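You operate a simulated robot arm through the tools that you are given. There is no shell and no other tool.

You run a simulated robot arm. Do the job below in one go: nothing can be reset, and whatever is moved stays where it is left.

JOB
Air the nook window till the mist is gone, then close it up.
Fine: free the latch before you wind the crank out; wind it shut with nothing in the gap, then latch it.

The check looks at the end state, three seconds after you hand in, the way a careful person would. Anything else that was tipped, shoved, dropped, spilled or broken makes it a failure.

ROBOT AND FRAMES
A 7-joint arm with a two-finger parallel gripper, fixed in place. Base frame: the origin is at the foot of the arm, x ahead of it, y to its left, z up. Units: mm, degrees, N and s.
Its first joint turns from -132.0 to 132.0 degrees. Payload 3.91 kg.
Tool frame: the origin (TCP) lies between the finger pads and is the grasp point; the fingertips stand 30 mm ahead of it; z points along the fingers, y is the line along which they close. Largest opening 110 mm; finger width 20, thickness 10; the body of the gripper, 48 by 112 mm, starts 55 mm behind the TCP.
Orientation is told as [roll, pitch, yaw] about the base's x, y, z axes, in that order, counted from this pose: with the fingers straight down and closing along the base's y, the tool's x points along the base's -x, its y along +y and its z along -z.

CONTROLS
- The arm moves only by the tool jog_arm. Its arguments are lists of equal length, an entry for each row: "grip": the gripper command, from -1 (fully open) to 1 (shut), values between in proportion; "linear": the shift along the base's x, y, z in mm, a list of three; "dr": the turn, a rotation vector about the base's x, y, z in degrees, a list of three. In form: {"grip": [grip, ...], "linear": [[x, y, z], ...], "dr": [[ax, ay, az], ...]}. A call has 1 to 20 rows; each row is the pose to reach, as a shift and turn from the pose commanded when the call began. Rows are played at 5 a second. More than 50 mm and 8.6 degrees between two rows, or a gripper value outside its range, and nothing of the call is played. A pose out of reach is approached as far as the arm can. The call stops where the force on the tool passes 70 N (or 10 N more than at its start, if that is more) or the arm is blocked; 0.2 s more then pass. Each finger travels about 108 mm/s and halts on what it meets, pressing with about 41 N; the grip force reading is that of the motor and also rises with nothing between the fingers. The clock runs only during rows and for 0.2 s after the last one: add rows that repeat a pose to give the fingers time. The reply holds the time, the measured pose of the TCP, the force on the tool along the base axes, the opening and the grip force, in the units named above and with some noise, with the torque about the TCP (base axes, N m) and any sound that the robot's microphone picked up.
- Cameras (640 x 400 px; columns grow to the right, rows downward): "scene" is fixed at [221.1, 500.4, 1653.1]; the picture's right is [0.16, -0.99, 0.00], its down [-0.75, -0.12, -0.65] and it looks along [0.64, 0.11, -0.76] (base axes); focal length 356 px, centre (320, 200). "wrist" rides on the gripper at [72, 17, -103] in the tool frame; the picture's right is [-0.23, 0.97, 0.00], its down [-0.76, -0.18, -0.62] and it looks along [-0.61, -0.14, 0.78] (tool axes); focal length 222 px, centre (320, 200). There is no depth. A picture from a camera that has moved, and an enlarged one, comes with that camera's place and axes in the base frame and with its lens.
- get_image(camera): a new picture of that camera. It takes no simulated time.
- zoom(camera, box): a new picture of the part [left, top, right, bottom] of that camera's present view, enlarged. It takes no simulated time.
- hand_in(): hands the job in; it is judged then, once.

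Nothing tells you positions but the pictures and the camera data. Unless the task says otherwise, let go and move clear before handing in.

The tools are called as name(argument=value, ...) on one line, values as JSON. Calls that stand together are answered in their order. jog_arm: Moves the arm, as the interface text tells. Its arguments: {"type":"object","properties":{"grip":{"type":"array"},"linear":{"type":"array"},"dr":{"type":"array"}},"required":["grip","linear","dr"]} The other tools are called the same way: get_image (camera) takes a picture; zoom (camera, box) takes an enlarged picture of a part of a camera's view; hand_in () hands the job in.

At the start:

```text
time: 0.0
tcp_pos: [499.8, 366.5, 1218.7]
orientation: [0.0, 0.0, 0.0]
force: [-0.2, -0.4, 0.3]
ft_torque: [-0.01, 0.01, 0.01]
finger_gap: 109.8
grasp_force: 0.1
```

scene: 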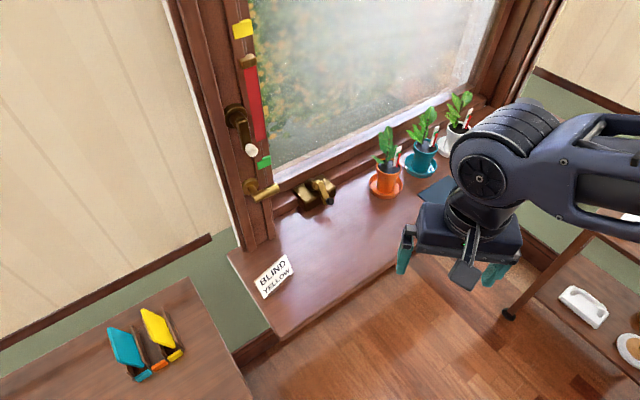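
wrist: 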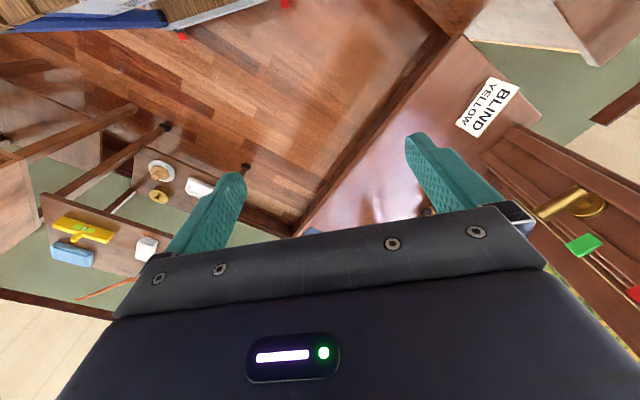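

I see a nook with a misted window, a sill with three potted plants, a latch-like lever and a crank at the window's left side, and a card reading "BLIND YELLOW". I'll zoom in on the parts before moving anything.

zoom(camera="scene", box=[200, 80, 360, 240])

zoom(camera="scene", box=[200, 0, 330, 100])

zoom(camera="scene", box=[340, 60, 500, 220])

zoom(camera="scene", box=[80, 220, 320, 400])

zoom(camera="scene", box=[480, 220, 640, 400])

```text
2.50 times, centred on (280, 160) of scene
camera zoom: at [221.1, 500.4, 1653.1], right [0.16, -0.99, 0.0], down [-0.75, -0.12, -0.65], along [0.64, 0.11, -0.76], focal length 890 px, centre (420, 300)
```

zoom: 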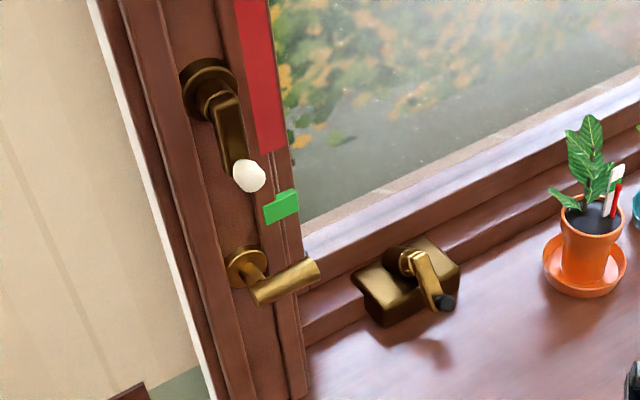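

```text
4.00 times, centred on (265, 50) of scene
camera zoom: at [221.1, 500.4, 1653.1], right [0.16, -0.99, 0.0], down [-0.75, -0.12, -0.65], along [0.64, 0.11, -0.76], focal length 1425 px, centre (540, 800)
```

zoom: 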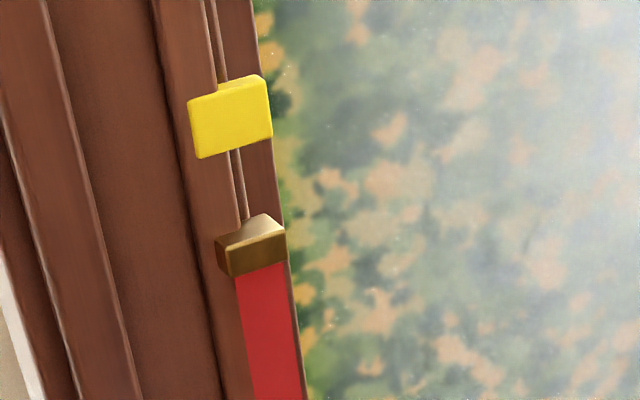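

```text
2.50 times, centred on (420, 140) of scene
camera zoom: at [221.1, 500.4, 1653.1], right [0.16, -0.99, 0.0], down [-0.75, -0.12, -0.65], along [0.64, 0.11, -0.76], focal length 890 px, centre (70, 350)
```

zoom: 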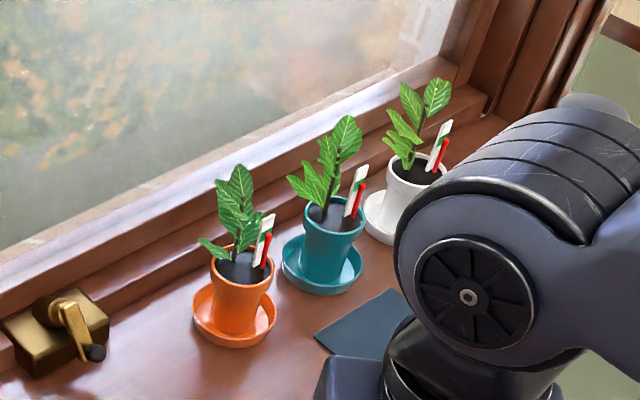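

```text
2.22 times, centred on (200, 310) of scene
camera zoom: at [221.1, 500.4, 1653.1], right [0.16, -0.99, 0.0], down [-0.75, -0.12, -0.65], along [0.64, 0.11, -0.76], focal length 792 px, centre (587, -44)
```

zoom: 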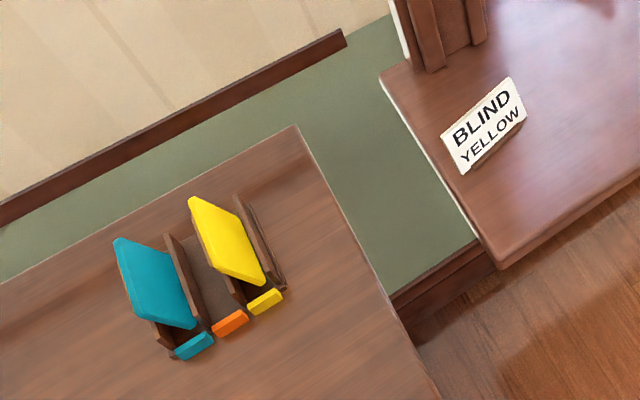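

```text
2.22 times, centred on (560, 310) of scene
camera zoom: at [221.1, 500.4, 1653.1], right [0.16, -0.99, 0.0], down [-0.75, -0.12, -0.65], along [0.64, 0.11, -0.76], focal length 792 px, centre (-213, -44)
```

zoom: 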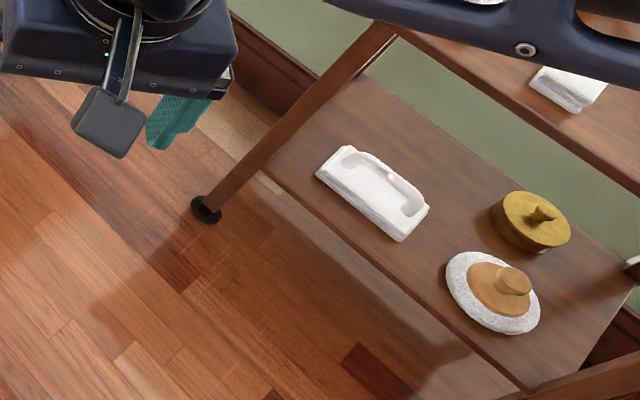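

The window wall stands at about 40° to the base x axis: the sill is near z≈830, the crank sits on the sill by the sash and two brass levers are on the left jamb. I'll look closer through the wrist camera to triangulate them.

zoom(camera="wrist", box=[440, 60, 640, 320])

zoom(camera="scene", box=[280, 165, 350, 215])

zoom(camera="scene", box=[215, 90, 295, 210])

```text
1.54 times, centred on (540, 190) of wrist
camera zoom: at [426.3, 382.7, 1321.9], right [0.23, 0.97, 0.0], down [0.76, -0.18, 0.62], along [0.61, -0.14, -0.78], focal length 342 px, centre (-18, 215)
```

zoom: 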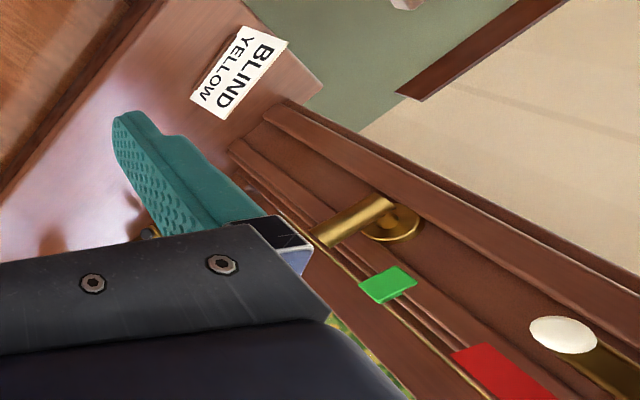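

```text
8.00 times, centred on (315, 190) of scene
camera zoom: at [221.1, 500.4, 1653.1], right [0.16, -0.99, 0.0], down [-0.75, -0.12, -0.65], along [0.64, 0.11, -0.76], focal length 2849 px, centre (360, 280)
```

zoom: 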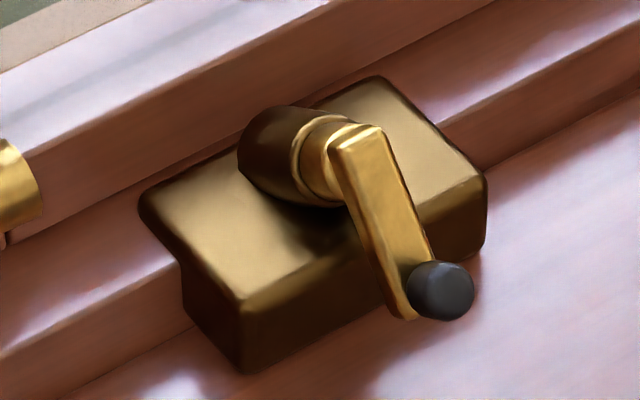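

```text
3.33 times, centred on (255, 150) of scene
camera zoom: at [221.1, 500.4, 1653.1], right [0.16, -0.99, 0.0], down [-0.75, -0.12, -0.65], along [0.64, 0.11, -0.76], focal length 1187 px, centre (537, 367)
```

zoom: 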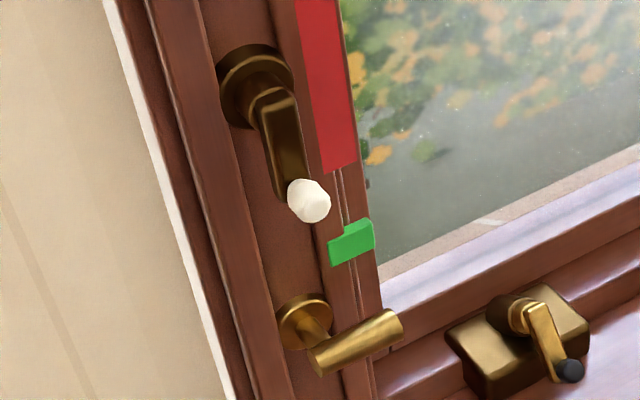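

The lower brass lever lies across onto the sash, so I take it as the latch. The small brass crank with the black knob is the opener, and the upper crank with the white knob belongs to the blind. I'll yaw to face the window and pitch up to see it with the wrist camera.

jog_arm(grip=[-1, -1, -1, -1, -1, -1], linear=[[0, 0, 0], [0, 0, 0], [0, 0, 0], [0, 0, 0], [0, 0, 0], [0, 0, 0]], dr=[[0, 0, 8], [0, 0, 16], [0, 0, 24], [0, 0, 32], [0, 0, 40], [0, 0, 40]])

```text
time: 1.4
tcp_pos: [499.2, 365.5, 1219.3]
orientation: [0.0, 0.0, 40.0]
force: [0.1, -0.2, 1.0]
ft_torque: [0.01, -0.03, -0.04]
finger_gap: 110.0
grasp_force: 0.0
```

The gripper now faces the window at yaw 40. Next I'll pitch up 48° to bring the sill and jamb into the wrist view.

jog_arm(grip=[-1, -1, -1, -1, -1, -1, -1], linear=[[0, 0, 0], [0, 0, 0], [0, 0, 0], [0, 0, 0], [0, 0, 0], [0, 0, 0], [0, 0, 0]], dr=[[5.14, -6.13, 0], [10.28, -12.26, 0], [15.43, -18.38, 0], [20.57, -24.51, 0], [25.71, -30.64, 0], [30.85, -36.77, 0], [30.85, -36.77, 0]])

get_image(camera="wrist")

get_image(camera="scene")

```text
time: 3.0
tcp_pos: [499.1, 366.3, 1218.8]
orientation: [0.1, -48.2, 40.0]
force: [0.5, -0.1, -0.5]
ft_torque: [-0.05, -0.05, 0.01]
finger_gap: 110.0
grasp_force: 0.1
```

```text
taken
camera wrist: at [391.7, 298.3, 1233.7], right [-0.51, 0.84, 0.17], down [0.15, -0.11, 0.98], along [0.85, 0.53, -0.07], focal length 222 px, centre (320, 200)
```

wrist: 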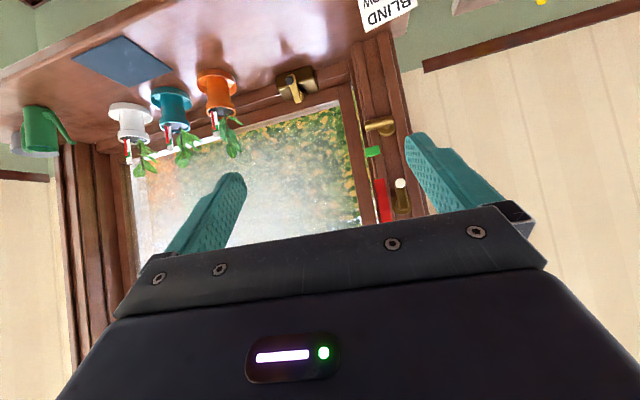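

```text
taken
```

scene: 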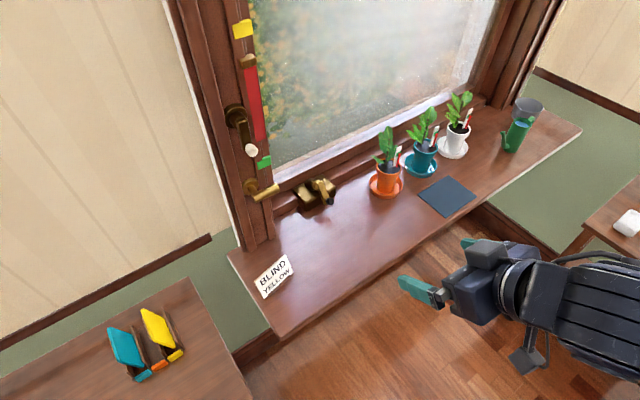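

The wrist view (upside down) now shows the crank, the latch on the left jamb and the plants. I'll zoom into each for triangulation.

zoom(camera="wrist", box=[260, 50, 340, 120])

zoom(camera="wrist", box=[340, 60, 440, 240])

zoom(camera="wrist", box=[0, 30, 280, 220])

zoom(camera="scene", box=[440, 60, 600, 180])

```text
5.71 times, centred on (300, 85) of wrist
camera zoom: at [391.7, 298.3, 1233.7], right [-0.51, 0.84, 0.17], down [0.15, -0.11, 0.98], along [0.85, 0.53, -0.07], focal length 1269 px, centre (434, 857)
```

zoom: 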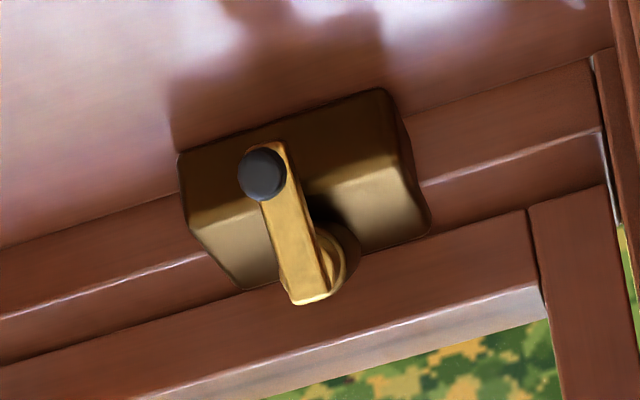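

```text
2.22 times, centred on (390, 150) of wrist
camera zoom: at [391.7, 298.3, 1233.7], right [-0.51, 0.84, 0.17], down [0.15, -0.11, 0.98], along [0.85, 0.53, -0.07], focal length 494 px, centre (164, 311)
```

zoom: 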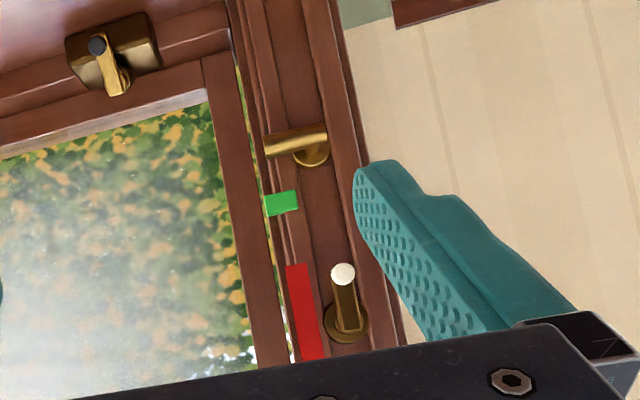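

```text
2.11 times, centred on (140, 125) of wrist
camera zoom: at [391.7, 298.3, 1233.7], right [-0.51, 0.84, 0.17], down [0.15, -0.11, 0.98], along [0.85, 0.53, -0.07], focal length 468 px, centre (699, 358)
```

zoom: 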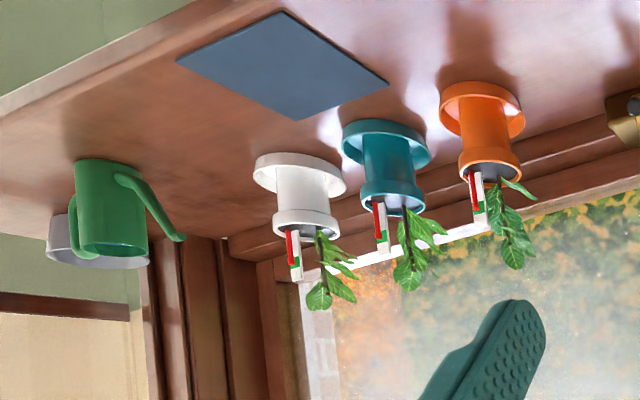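

```text
3.33 times, centred on (520, 120) of scene
camera zoom: at [221.1, 500.4, 1653.1], right [0.16, -0.99, 0.0], down [-0.75, -0.12, -0.65], along [0.64, 0.11, -0.76], focal length 1187 px, centre (-347, 467)
```

zoom: 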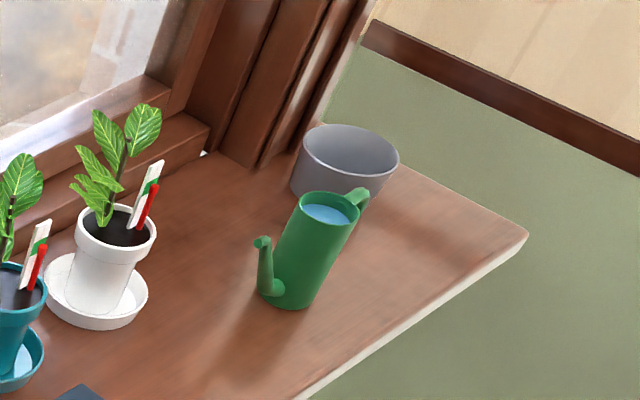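

I've triangulated the crank knob at about [900, 587, 852] and the latch lever from about [725, 737, 1040] to [759, 690, 1040]. I need the exact wall direction, so I'll zoom on the sill edges.

zoom(camera="scene", box=[220, 150, 420, 350])

zoom(camera="scene", box=[400, 60, 600, 260])

```text
2.00 times, centred on (320, 250) of scene
camera zoom: at [221.1, 500.4, 1653.1], right [0.16, -0.99, 0.0], down [-0.75, -0.12, -0.65], along [0.64, 0.11, -0.76], focal length 712 px, centre (320, 100)
```

zoom: 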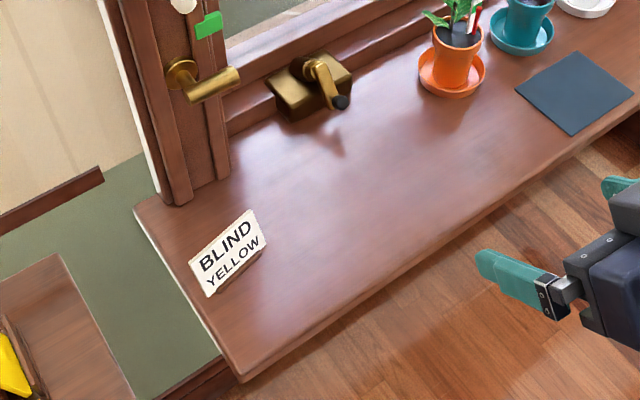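

```text
2.00 times, centred on (500, 160) of scene
camera zoom: at [221.1, 500.4, 1653.1], right [0.16, -0.99, 0.0], down [-0.75, -0.12, -0.65], along [0.64, 0.11, -0.76], focal length 712 px, centre (-40, 280)
```

zoom: 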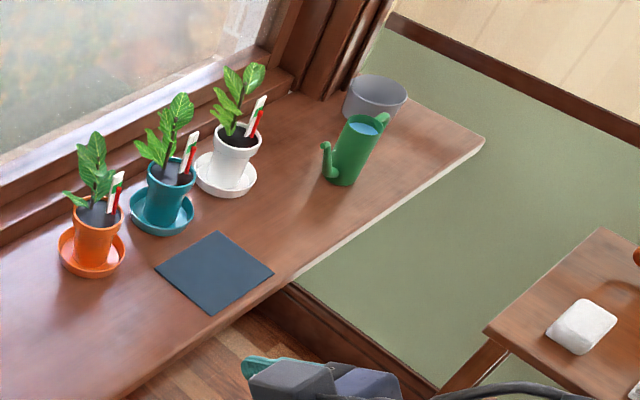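

Pots and sill edge indicate the wall normal is about 45° (window along (0.707, −0.707)). I'll correct the yaw to 45° and move nearer the jamb, well short of it, to see the latch closely.

jog_arm(grip=[-1, -1, -1, -1, -1, -1, -1], linear=[[20, 29.5, -13.3], [40, 59, -26.7], [60, 88.4, -40], [80, 117.9, -53.3], [100, 147.3, -66.7], [120, 176.8, -80], [120, 176.8, -80]], dr=[[0, 0, 1], [0, 0, 2], [0, 0, 3], [0, 0, 4], [0, 0, 5], [0, 0, 5], [0, 0, 5]])

get_image(camera="wrist")

```text
time: 4.6
tcp_pos: [620.6, 543.2, 1138.6]
orientation: [0.1, -47.9, 45.1]
force: [0.4, 0.1, -0.5]
ft_torque: [-0.05, 0.01, 0.0]
finger_gap: 110.2
grasp_force: 0.1
```

```text
taken
camera wrist: at [518.6, 466.5, 1154.0], right [-0.58, 0.8, 0.17], down [0.16, -0.09, 0.98], along [0.8, 0.6, -0.07], focal length 222 px, centre (320, 200)
```

wrist: 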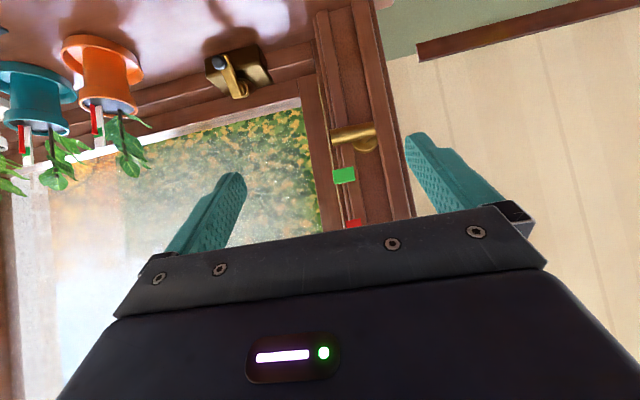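

zoom(camera="wrist", box=[300, 90, 410, 220])

zoom(camera="wrist", box=[190, 30, 290, 110])

zoom(camera="scene", box=[225, 130, 305, 210])

```text
3.08 times, centred on (355, 155) of wrist
camera zoom: at [518.6, 466.5, 1154.0], right [-0.58, 0.8, 0.17], down [0.16, -0.09, 0.98], along [0.8, 0.6, -0.07], focal length 684 px, centre (212, 338)
```

zoom: 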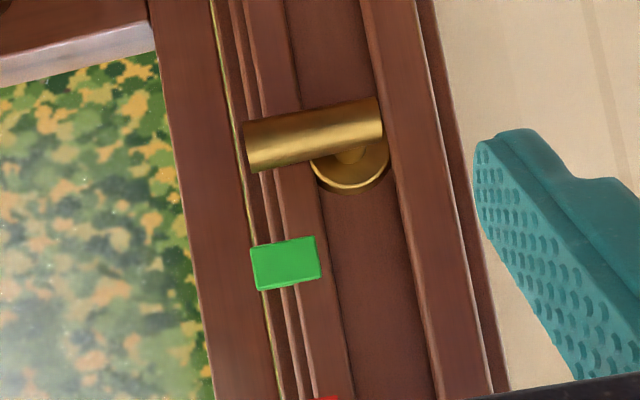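

```text
5.00 times, centred on (240, 70) of wrist
camera zoom: at [518.6, 466.5, 1154.0], right [-0.58, 0.8, 0.17], down [0.16, -0.09, 0.98], along [0.8, 0.6, -0.07], focal length 1111 px, centre (720, 850)
```

zoom: 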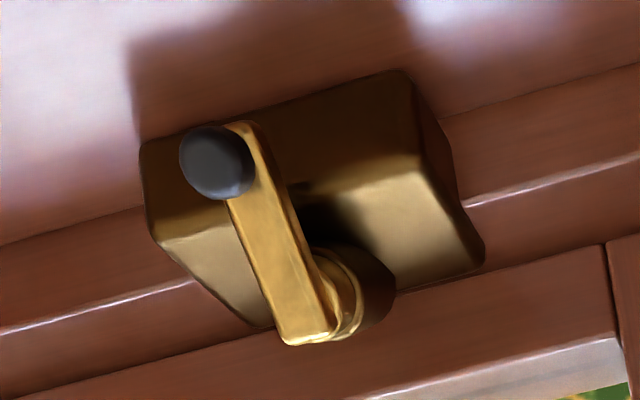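

```text
5.00 times, centred on (265, 170) of scene
camera zoom: at [221.1, 500.4, 1653.1], right [0.16, -0.99, 0.0], down [-0.75, -0.12, -0.65], along [0.64, 0.11, -0.76], focal length 1781 px, centre (595, 350)
```

zoom: 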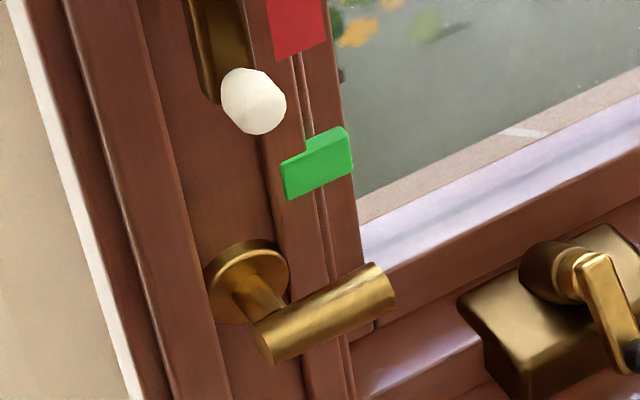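

The latch lever is a horizontal bar on a stem, with its pivot near (n≈1064, w≈0, z≈1043) in wall coordinates and its end 48 mm toward the sash. I'll level the tool, close the fingers and go to a standoff just above the lever's free end.

jog_arm(grip=[-0.6, 0, 0.5, 1, 1, 1], linear=[[12, 18, -10], [25, 36, -21], [38, 54, -32], [50, 72, -43], [63, 89, -54], [63, 89, -54]], dr=[[4.6, -4.6, 0], [9.2, -9.2, 0], [13.8, -13.8, 0], [18.4, -18.4, 0], [22.6, -22.6, 0], [22.6, -22.6, 0]])

get_image(camera="scene")

get_image(camera="wrist")

```text
time: 6.0
tcp_pos: [681.1, 631.2, 1083.6]
orientation: [0.1, -80.1, 45.1]
force: [0.8, -0.1, -0.7]
ft_torque: [-0.01, 0.0, -0.01]
finger_gap: 0.3
grasp_force: 37.9
out of reach, approached as far as the arm can: row 1
```

```text
taken
```

scene: 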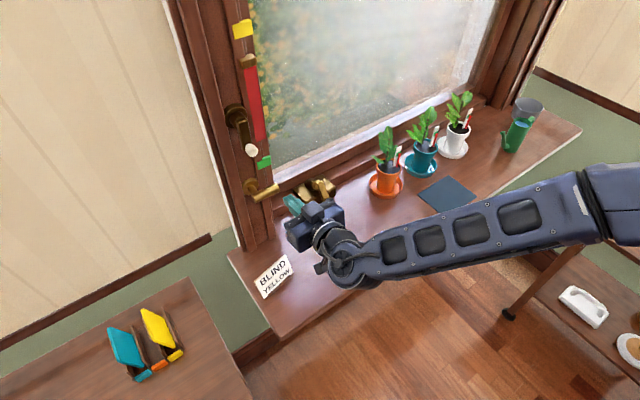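

```text
taken
camera wrist: at [588.0, 561.9, 1030.9], right [-0.66, 0.72, 0.22], down [-0.22, -0.47, 0.86], along [0.72, 0.52, 0.46], focal length 222 px, centre (320, 200)
```

wrist: 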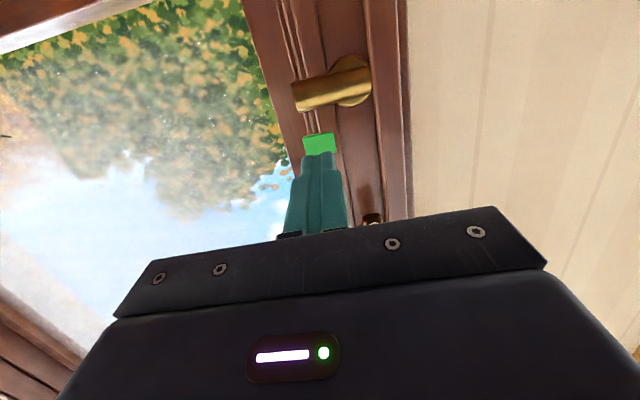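

The closed fingers are in front of the jamb, just above the lever. I'll move forward 70 mm so the fingers overlap the lever from above without touching it.

jog_arm(grip=[1, 1, 1], linear=[[26, 26, 0], [51, 51, 0], [51, 51, 0]], dr=[[0, 0, 0], [0, 0, 0], [0, 0, 0]])

zoom(camera="scene", box=[225, 130, 345, 250])

get_image(camera="wrist")

```text
time: 6.8
tcp_pos: [733.0, 682.4, 1085.2]
orientation: [-0.2, -80.0, 45.1]
force: [0.2, 0.6, -0.2]
ft_torque: [-0.02, 0.0, -0.01]
finger_gap: 0.0
grasp_force: 37.7
```

```text
3.33 times, centred on (285, 190) of scene
camera zoom: at [221.1, 500.4, 1653.1], right [0.16, -0.99, 0.0], down [-0.75, -0.12, -0.65], along [0.64, 0.11, -0.76], focal length 1187 px, centre (437, 233)
```

zoom: 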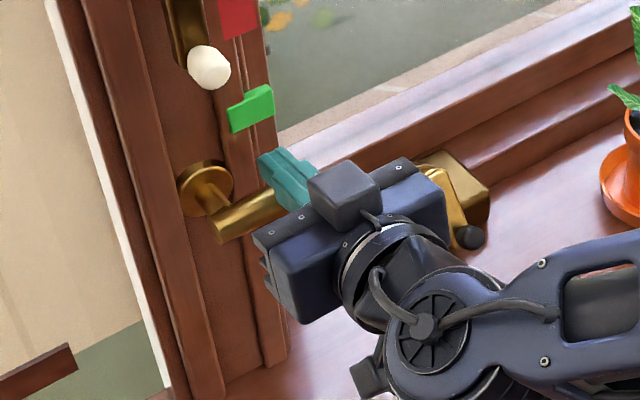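

```text
taken
camera wrist: at [640.1, 612.9, 1031.1], right [-0.66, 0.72, 0.22], down [-0.21, -0.47, 0.86], along [0.72, 0.52, 0.46], focal length 222 px, centre (320, 200)
```

wrist: 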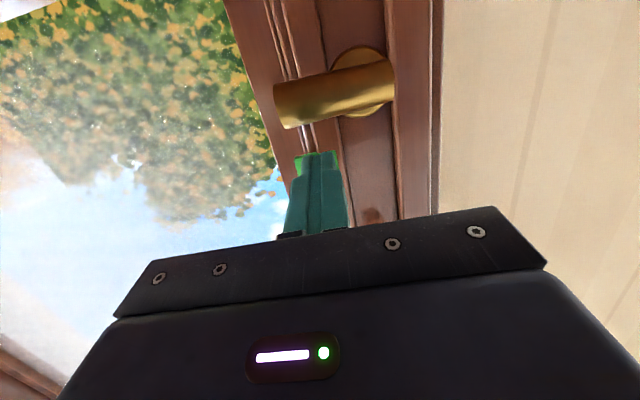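

The fingers sit over the lever's free end. I'll press down in small steps and watch the force to learn whether the lever turns that way.

jog_arm(grip=[1, 1, 1, 1], linear=[[0, 0, -8], [0, 0, -14], [0, 0, -18], [0, 0, -22]], dr=[[0, 0, 0], [0, 0, 0], [0, 0, 0], [0, 0, 0]])

zoom(camera="scene", box=[225, 130, 345, 250])

get_image(camera="wrist")

```text
time: 7.8
tcp_pos: [733.4, 683.7, 1065.3]
orientation: [-0.2, -80.1, 45.1]
force: [0.4, -3.8, 20.1]
ft_torque: [0.3, -0.4, -0.01]
finger_gap: 0.1
grasp_force: 37.5
```

```text
3.33 times, centred on (285, 190) of scene
camera zoom: at [221.1, 500.4, 1653.1], right [0.16, -0.99, 0.0], down [-0.75, -0.12, -0.65], along [0.64, 0.11, -0.76], focal length 1187 px, centre (437, 233)
```

zoom: 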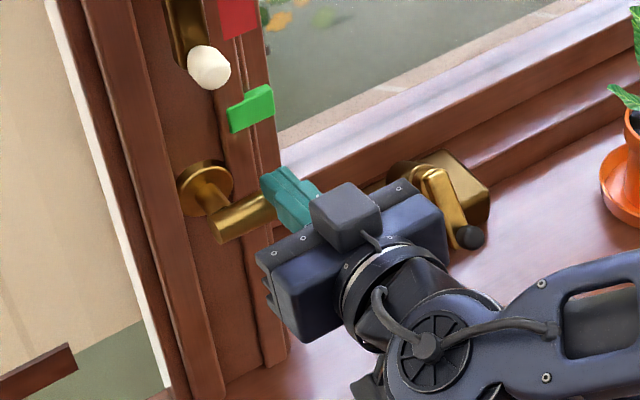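

```text
taken
camera wrist: at [639.9, 613.6, 1011.8], right [-0.66, 0.72, 0.22], down [-0.22, -0.47, 0.86], along [0.72, 0.52, 0.47], focal length 222 px, centre (320, 200)
```

wrist: 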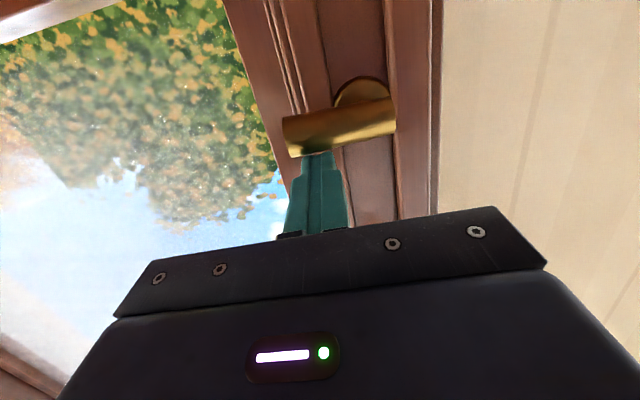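

Contact began around z≈1066 with 20 N of reaction. I'll push a few more mm to see whether it yields or is at a stop.

jog_arm(grip=[1, 1], linear=[[0, 0, -2], [0, 0, -4]], dr=[[0, 0, 0], [0, 0, 0]])

zoom(camera="wrist", box=[230, 50, 430, 200])

```text
time: 8.4
tcp_pos: [734.2, 682.7, 1065.8]
orientation: [-0.2, -80.5, 45.1]
force: [8.7, 6.8, 58.1]
ft_torque: [1.3, -1.25, -0.59]
finger_gap: 0.0
grasp_force: 37.8
```

```text
2.67 times, centred on (330, 125) of wrist
camera zoom: at [640.1, 613.7, 1010.8], right [-0.66, 0.72, 0.22], down [-0.22, -0.47, 0.85], along [0.72, 0.52, 0.47], focal length 592 px, centre (293, 400)
```

zoom: 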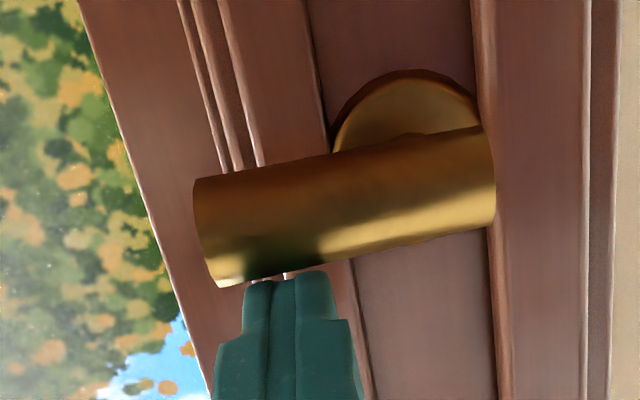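

Downward it hits a hard stop (58 N, no movement), so the latch must lift upward. I'll back out, go under the lever and push up.

jog_arm(grip=[1, 1, 1, 1, 1, 1, 1, 1], linear=[[0, 0, 14], [-27, -27, 14], [-53, -53, 14], [-53, -53, -22], [-53, -53, -56], [-27, -27, -56], [0, 0, -56], [0, 0, -56]], dr=[[0, 0, 0], [0, 0, 0], [0, 0, 0], [0, 0, 0], [0, 0, 0], [0, 0, 0], [0, 0, 0], [0, 0, 0]])

zoom(camera="scene", box=[225, 130, 345, 250])

get_image(camera="wrist")

```text
time: 10.2
tcp_pos: [735.0, 681.3, 1001.0]
orientation: [-0.2, -79.9, 45.2]
force: [0.8, 0.5, 0.1]
ft_torque: [-0.01, -0.01, -0.01]
finger_gap: 0.0
grasp_force: 37.8
```

```text
3.33 times, centred on (285, 190) of scene
camera zoom: at [221.1, 500.4, 1653.1], right [0.16, -0.99, 0.0], down [-0.75, -0.12, -0.65], along [0.64, 0.11, -0.76], focal length 1187 px, centre (437, 233)
```

zoom: 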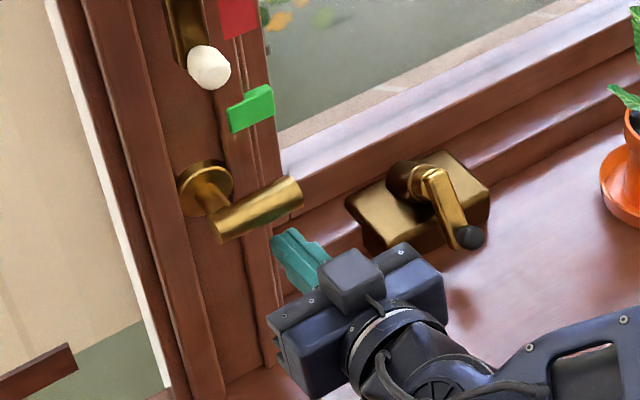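

```text
taken
camera wrist: at [640.2, 613.4, 948.0], right [-0.66, 0.72, 0.22], down [-0.21, -0.47, 0.86], along [0.72, 0.52, 0.46], focal length 222 px, centre (320, 200)
```

wrist: 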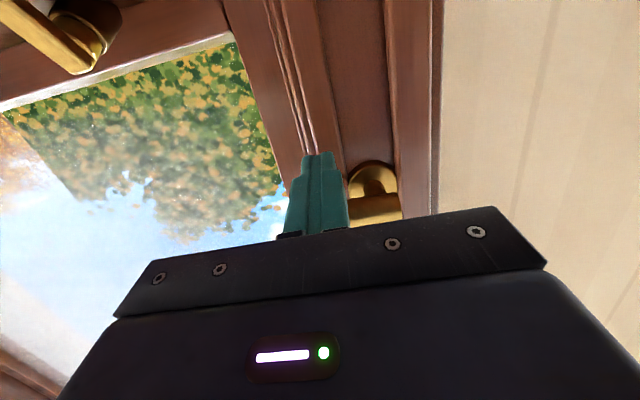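

The fingers are now under the lever's free end. I'll push up in small steps.

jog_arm(grip=[1, 1, 1, 1, 1], linear=[[0, 0, 12], [0, 0, 18], [0, 0, 22], [0, 0, 26], [0, 0, 30]], dr=[[0, 0, 0], [0, 0, 0], [0, 0, 0], [0, 0, 0], [0, 0, 0]])

zoom(camera="scene", box=[225, 130, 345, 250])

```text
time: 11.4
tcp_pos: [735.5, 683.1, 1032.8]
orientation: [-0.1, -79.9, 45.1]
force: [1.8, -4.8, -2.2]
ft_torque: [-0.05, 0.05, -0.11]
finger_gap: 0.0
grasp_force: 37.0
```

```text
3.33 times, centred on (285, 190) of scene
camera zoom: at [221.1, 500.4, 1653.1], right [0.16, -0.99, 0.0], down [-0.75, -0.12, -0.65], along [0.64, 0.11, -0.76], focal length 1187 px, centre (437, 233)
```

zoom: 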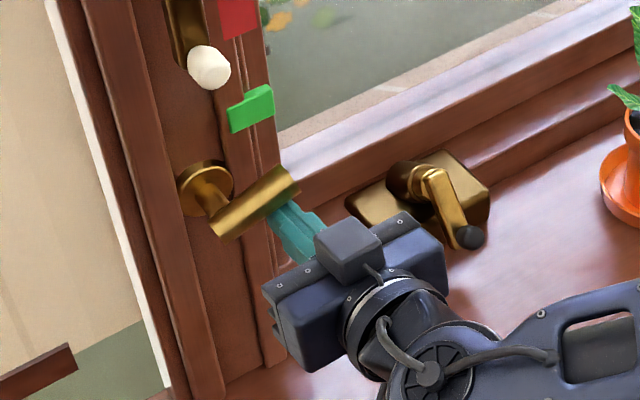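

The lever lifts easily, with only about 5 N of reaction. I'll follow its arc up and over to vertical.

jog_arm(grip=[1, 1, 1, 1, 1, 1, 1, 1, 1], linear=[[1.4, -1.4, 8], [2.8, -2.8, 16], [2.1, -2.1, 24], [0.7, -0.7, 32], [-2.1, 2.1, 39], [-5.6, 5.6, 45], [-8.5, 8.5, 48], [-11.3, 11.3, 50], [-11.3, 11.3, 50]], dr=[[0, 0, 0], [0, 0, 0], [0, 0, 0], [0, 0, 0], [0, 0, 0], [0, 0, 0], [0, 0, 0], [0, 0, 0], [0, 0, 0]])

zoom(camera="scene", box=[225, 130, 345, 250])

get_image(camera="wrist")

```text
time: 13.4
tcp_pos: [722.4, 693.8, 1084.3]
orientation: [-0.1, -80.0, 44.9]
force: [1.1, -3.3, -1.5]
ft_torque: [-0.03, -0.01, -0.05]
finger_gap: 0.0
grasp_force: 38.1
```

```text
3.33 times, centred on (285, 190) of scene
camera zoom: at [221.1, 500.4, 1653.1], right [0.16, -0.99, 0.0], down [-0.75, -0.12, -0.65], along [0.64, 0.11, -0.76], focal length 1187 px, centre (437, 233)
```

zoom: 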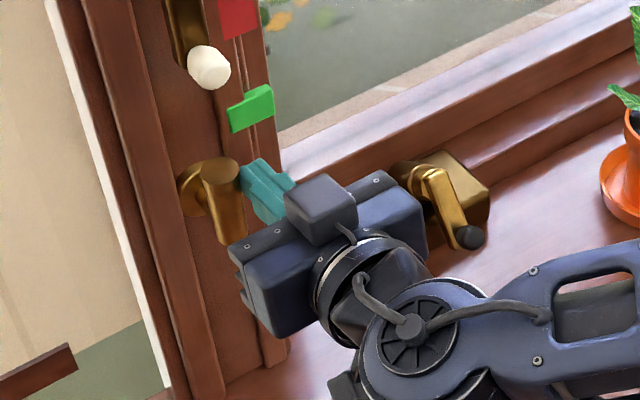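

```text
taken
camera wrist: at [628.3, 624.9, 1029.6], right [-0.66, 0.72, 0.22], down [-0.21, -0.47, 0.86], along [0.72, 0.52, 0.46], focal length 222 px, centre (320, 200)
```

wrist: 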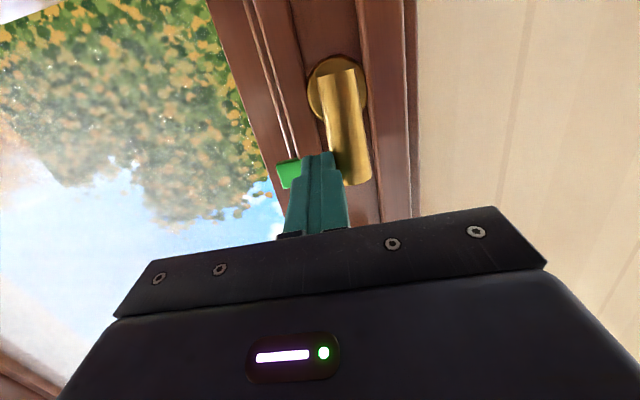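

The lever now stands nearly upright. I'll nudge it a few mm more toward the wall side to see whether it's at its end stop.

jog_arm(grip=[1, 1, 1], linear=[[-2, 2, 0], [-4, 4, 0], [-4, 4, 0]], dr=[[0, 0, 0], [0, 0, 0], [0, 0, 0]])

zoom(camera="wrist", box=[230, 40, 430, 220])

```text
time: 14.2
tcp_pos: [721.2, 695.3, 1082.6]
orientation: [-0.1, -80.1, 44.8]
force: [14.6, -48.0, 1.3]
ft_torque: [-0.35, -0.19, -1.04]
finger_gap: 0.1
grasp_force: 37.5
```

```text
2.22 times, centred on (330, 130) of wrist
camera zoom: at [627.6, 626.4, 1029.5], right [-0.66, 0.72, 0.22], down [-0.22, -0.46, 0.86], along [0.72, 0.51, 0.46], focal length 494 px, centre (298, 356)
```

zoom: 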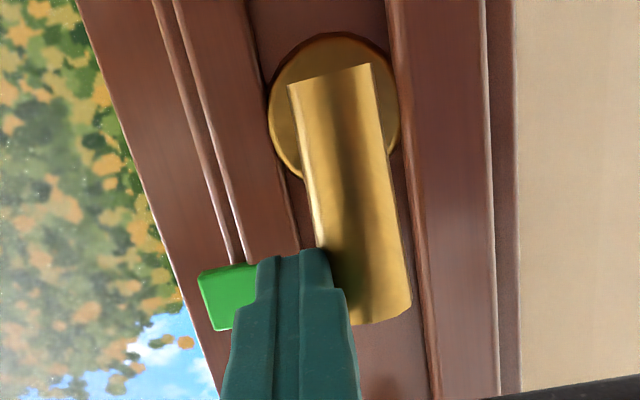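

The latch is up against its open stop (48 N with no more travel), so it's free. I'll draw off without dragging it, then move over to view the crank from above.

jog_arm(grip=[1, 1, 1, 1, 1, 1], linear=[[7, -7, 0], [9, -9, 0], [-18, -36, 0], [-46, -64, 0], [-75, -93, 0], [-97, -115, 0]], dr=[[0, 0, 0], [0, 0, 0], [0, 0, 0], [0, 0, 0], [0, 0, 0], [0, 0, 0]])

zoom(camera="scene", box=[225, 130, 345, 250])

```text
time: 15.6
tcp_pos: [621.8, 581.8, 1083.2]
orientation: [-0.1, -80.1, 45.1]
force: [1.2, 0.7, -0.3]
ft_torque: [0.0, -0.03, 0.02]
finger_gap: 0.0
grasp_force: 38.1
```

```text
3.33 times, centred on (285, 190) of scene
camera zoom: at [221.1, 500.4, 1653.1], right [0.16, -0.99, 0.0], down [-0.75, -0.12, -0.65], along [0.64, 0.11, -0.76], focal length 1187 px, centre (437, 233)
```

zoom: 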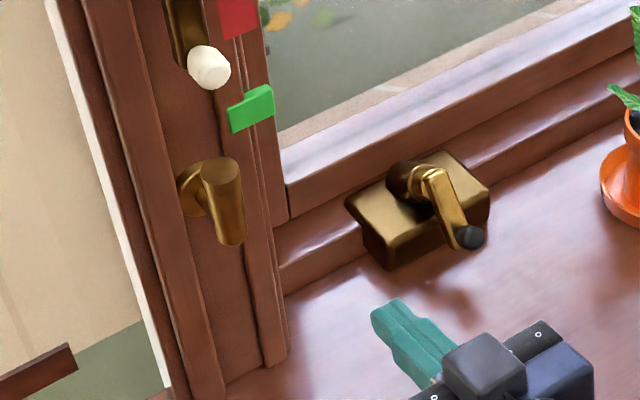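

The latch stays upright by itself. I'll open the fingers partway and move to a pose facing the crank along its expected tilted axis.

jog_arm(grip=[0.5, 0, 0, 0, 0, 0], linear=[[26, -20, -8], [52, -41, -17], [78, -62, -26], [104, -82, -34], [129.4, -102.5, -43], [129.4, -102.5, -43]], dr=[[-4.5, 4.5, 0], [-9, 9, 0], [-13.5, 13.5, 0], [-18, 18, 0], [-22.6, 22.6, 0], [-22.6, 22.6, 0]])

get_image(camera="wrist")

get_image(camera="scene")

```text
time: 17.0
tcp_pos: [751.3, 478.6, 1040.6]
orientation: [-0.1, -48.0, 45.2]
force: [-0.3, 0.1, -0.1]
ft_torque: [-0.02, 0.01, 0.01]
finger_gap: 55.2
grasp_force: 0.2
```

```text
taken
camera wrist: at [649.1, 401.7, 1055.5], right [-0.58, 0.8, 0.17], down [0.16, -0.09, 0.98], along [0.8, 0.6, -0.07], focal length 222 px, centre (320, 200)
```

wrist: 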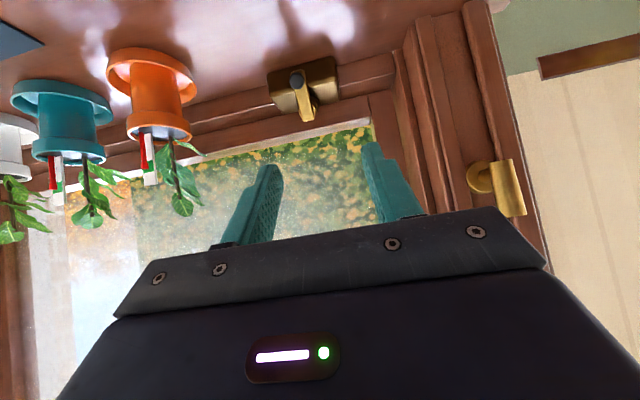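

```text
taken
```

scene: 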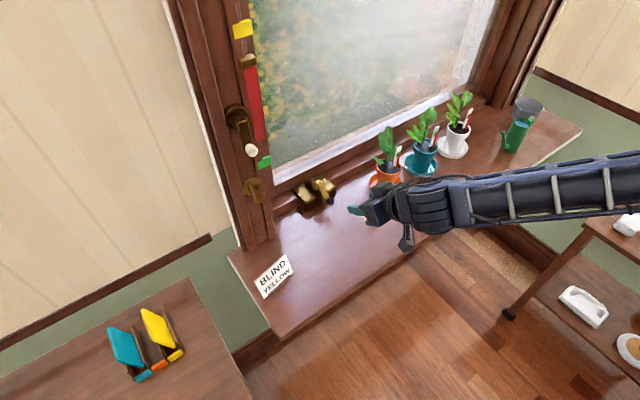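

zoom(camera="wrist", box=[260, 50, 350, 130])

zoom(camera="scene", box=[280, 165, 350, 215])

```text
5.00 times, centred on (305, 90) of wrist
camera zoom: at [649.1, 401.7, 1055.5], right [-0.58, 0.8, 0.17], down [0.16, -0.09, 0.98], along [0.8, 0.6, -0.07], focal length 1111 px, centre (395, 750)
```

zoom: 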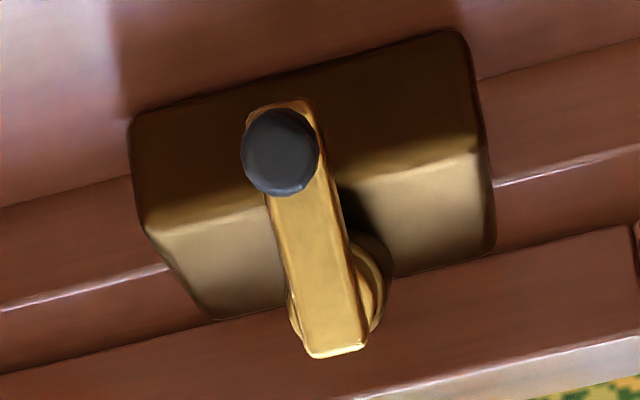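

```text
8.00 times, centred on (315, 190) of scene
camera zoom: at [221.1, 500.4, 1653.1], right [0.16, -0.99, 0.0], down [-0.75, -0.12, -0.65], along [0.64, 0.11, -0.76], focal length 2849 px, centre (360, 280)
```

zoom: 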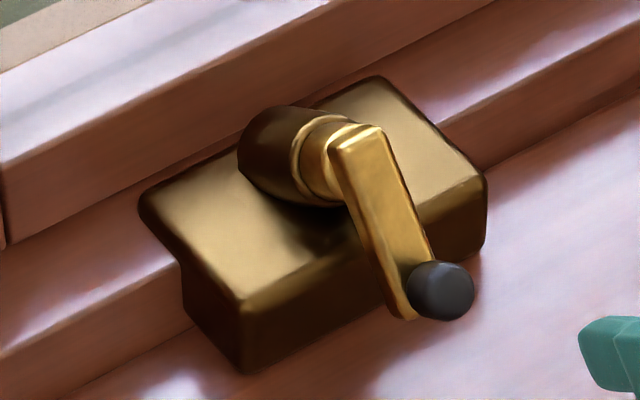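

From two views I get the crank axis tilted about 45° up toward the room, a crank radius of about 52 mm, and the black knob at n≈1041, w≈219, z≈860. I'll go to a standoff 70 mm off the knob along that axis and check alignment.

jog_arm(grip=[0, 0, 0, 0, 0, 0], linear=[[21, 13.6, -26], [42, 27.2, -52], [63, 40.8, -79], [84, 54.4, -105], [104.7, 67.9, -131], [104.7, 67.9, -131]], dr=[[-0.5, 0.5, 0], [-1, 1, 0], [-1.5, 1.5, 0], [-2.1, 2.1, 0], [-2.1, 2.1, 0], [-2.1, 2.1, 0]])

get_image(camera="wrist")

zoom(camera="scene", box=[270, 140, 390, 240])

```text
time: 18.4
tcp_pos: [856.3, 549.0, 908.9]
orientation: [0.0, -45.1, 45.0]
force: [-0.3, -0.5, 0.6]
ft_torque: [0.03, 0.01, -0.03]
finger_gap: 54.8
grasp_force: 0.1
```

```text
taken
camera wrist: at [754.6, 472.3, 930.9], right [-0.58, 0.8, 0.16], down [0.19, -0.06, 0.98], along [0.79, 0.59, -0.12], focal length 222 px, centre (320, 200)
```

wrist: 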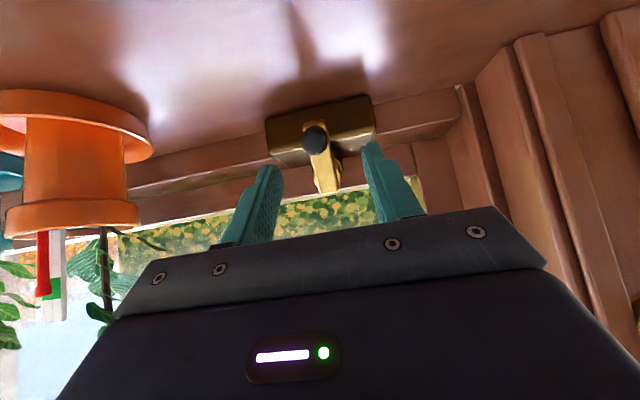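

```text
4.00 times, centred on (330, 190) of scene
camera zoom: at [221.1, 500.4, 1653.1], right [0.16, -0.99, 0.0], down [-0.75, -0.12, -0.65], along [0.64, 0.11, -0.76], focal length 1425 px, centre (280, 240)
```

zoom: 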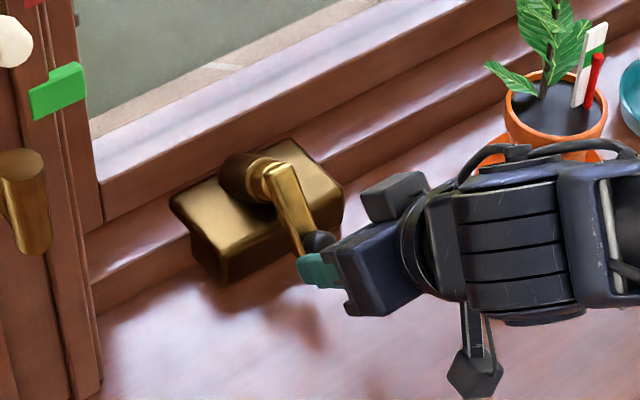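

The knob sits between the open fingers in view. I want to check that the forearm clears the orange plant before going on.

get_image(camera="scene")

zoom(camera="scene", box=[340, 80, 540, 240])

zoom(camera="wrist", box=[240, 80, 440, 240])

```text
taken
```

scene: 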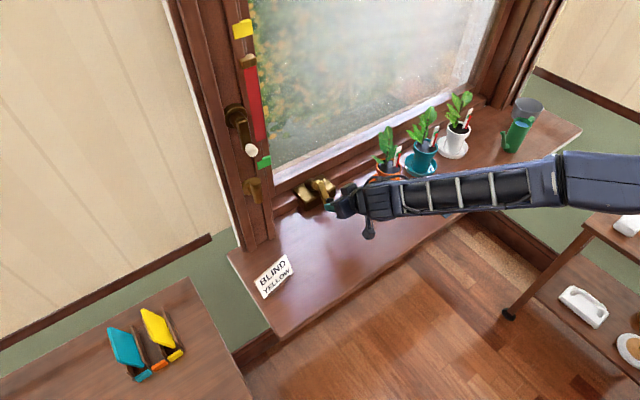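

```text
2.50 times, centred on (440, 160) of scene
camera zoom: at [221.1, 500.4, 1653.1], right [0.16, -0.99, 0.0], down [-0.75, -0.12, -0.65], along [0.64, 0.11, -0.76], focal length 890 px, centre (20, 300)
```

zoom: 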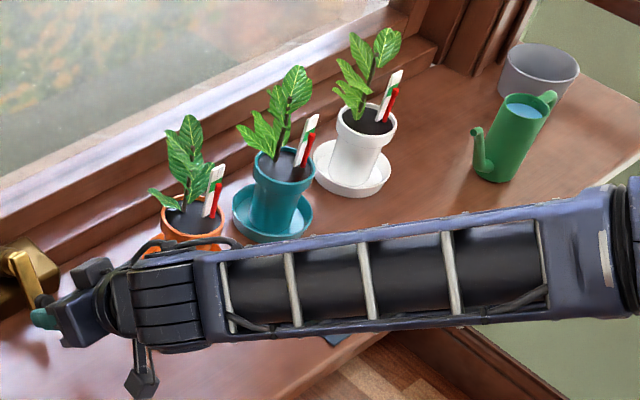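

```text
2.50 times, centred on (340, 160) of wrist
camera zoom: at [754.6, 472.3, 930.9], right [-0.58, 0.8, 0.16], down [0.19, -0.06, 0.98], along [0.79, 0.59, -0.12], focal length 555 px, centre (270, 300)
```

zoom: 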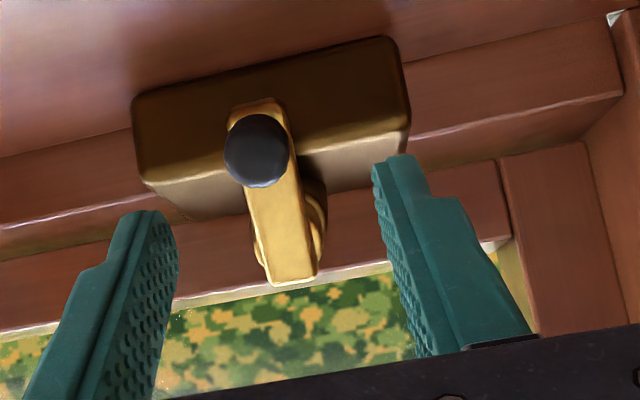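

The forearm passes well in front of the pots (over 200 mm away). The knob measures at n≈1040, w≈219.5, z≈860.6, about 66 mm ahead of the TCP, so I'll advance until the fingertips straddle it and then close on it.

jog_arm(grip=[0, 0, 0], linear=[[11.5, 10, -16.3], [23, 19.9, -32.7], [23, 19.9, -32.7]], dr=[[0, 0, 0], [0, 0, 0], [0, 0, 0]])

zoom(camera="wrist", box=[240, 80, 440, 240])

zoom(camera="scene", box=[290, 160, 370, 220])

```text
time: 19.2
tcp_pos: [879.6, 566.8, 875.4]
orientation: [0.0, -45.0, 45.2]
force: [0.5, 0.4, -1.3]
ft_torque: [0.03, 0.01, 0.01]
finger_gap: 55.2
grasp_force: 0.2
```

```text
2.50 times, centred on (340, 160) of wrist
camera zoom: at [777.7, 490.6, 897.7], right [-0.58, 0.8, 0.16], down [0.19, -0.06, 0.98], along [0.79, 0.59, -0.12], focal length 555 px, centre (270, 300)
```

zoom: 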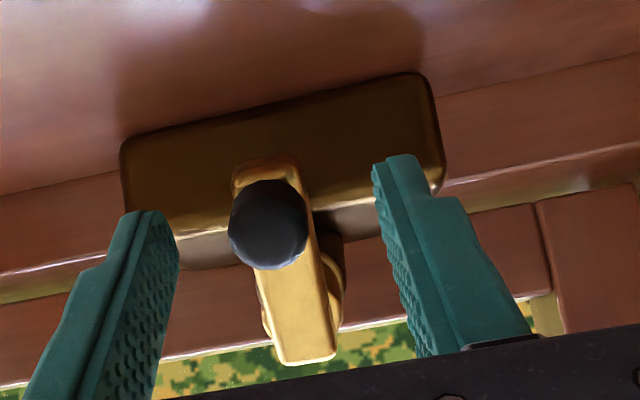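

```text
6.67 times, centred on (330, 190) of scene
camera zoom: at [221.1, 500.4, 1653.1], right [0.16, -0.99, 0.0], down [-0.75, -0.12, -0.65], along [0.64, 0.11, -0.76], focal length 2374 px, centre (253, 267)
```

zoom: 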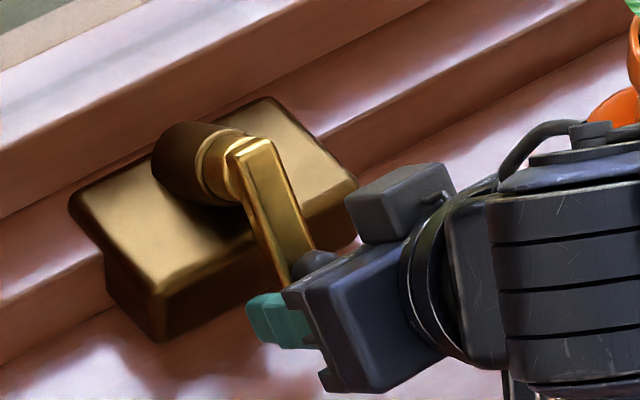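

The knob is centered between the fingertips. I'll close on it.

jog_arm(grip=[1, 1, 1], linear=[[0, 0, 0], [0, 0, 0], [0, 0, 0]], dr=[[0, 0, 0], [0, 0, 0], [0, 0, 0]])

zoom(camera="wrist", box=[240, 80, 440, 240])

```text
time: 20.0
tcp_pos: [879.1, 567.3, 876.6]
orientation: [0.1, -45.0, 45.0]
force: [3.3, -2.2, -1.2]
ft_torque: [0.25, 0.06, 0.08]
finger_gap: 21.5
grasp_force: 45.2
```

```text
2.50 times, centred on (340, 160) of wrist
camera zoom: at [777.8, 490.3, 897.6], right [-0.58, 0.8, 0.16], down [0.19, -0.06, 0.98], along [0.79, 0.59, -0.12], focal length 555 px, centre (270, 300)
```

zoom: 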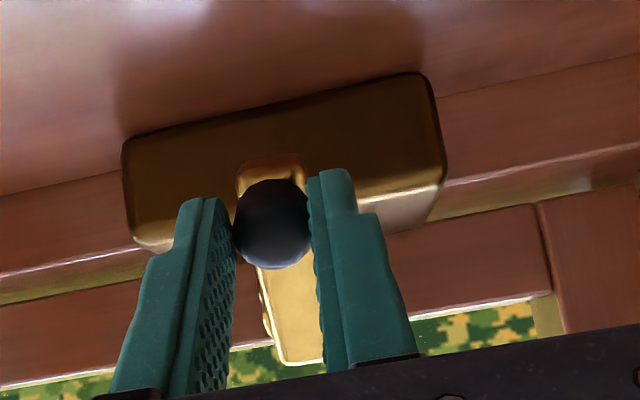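

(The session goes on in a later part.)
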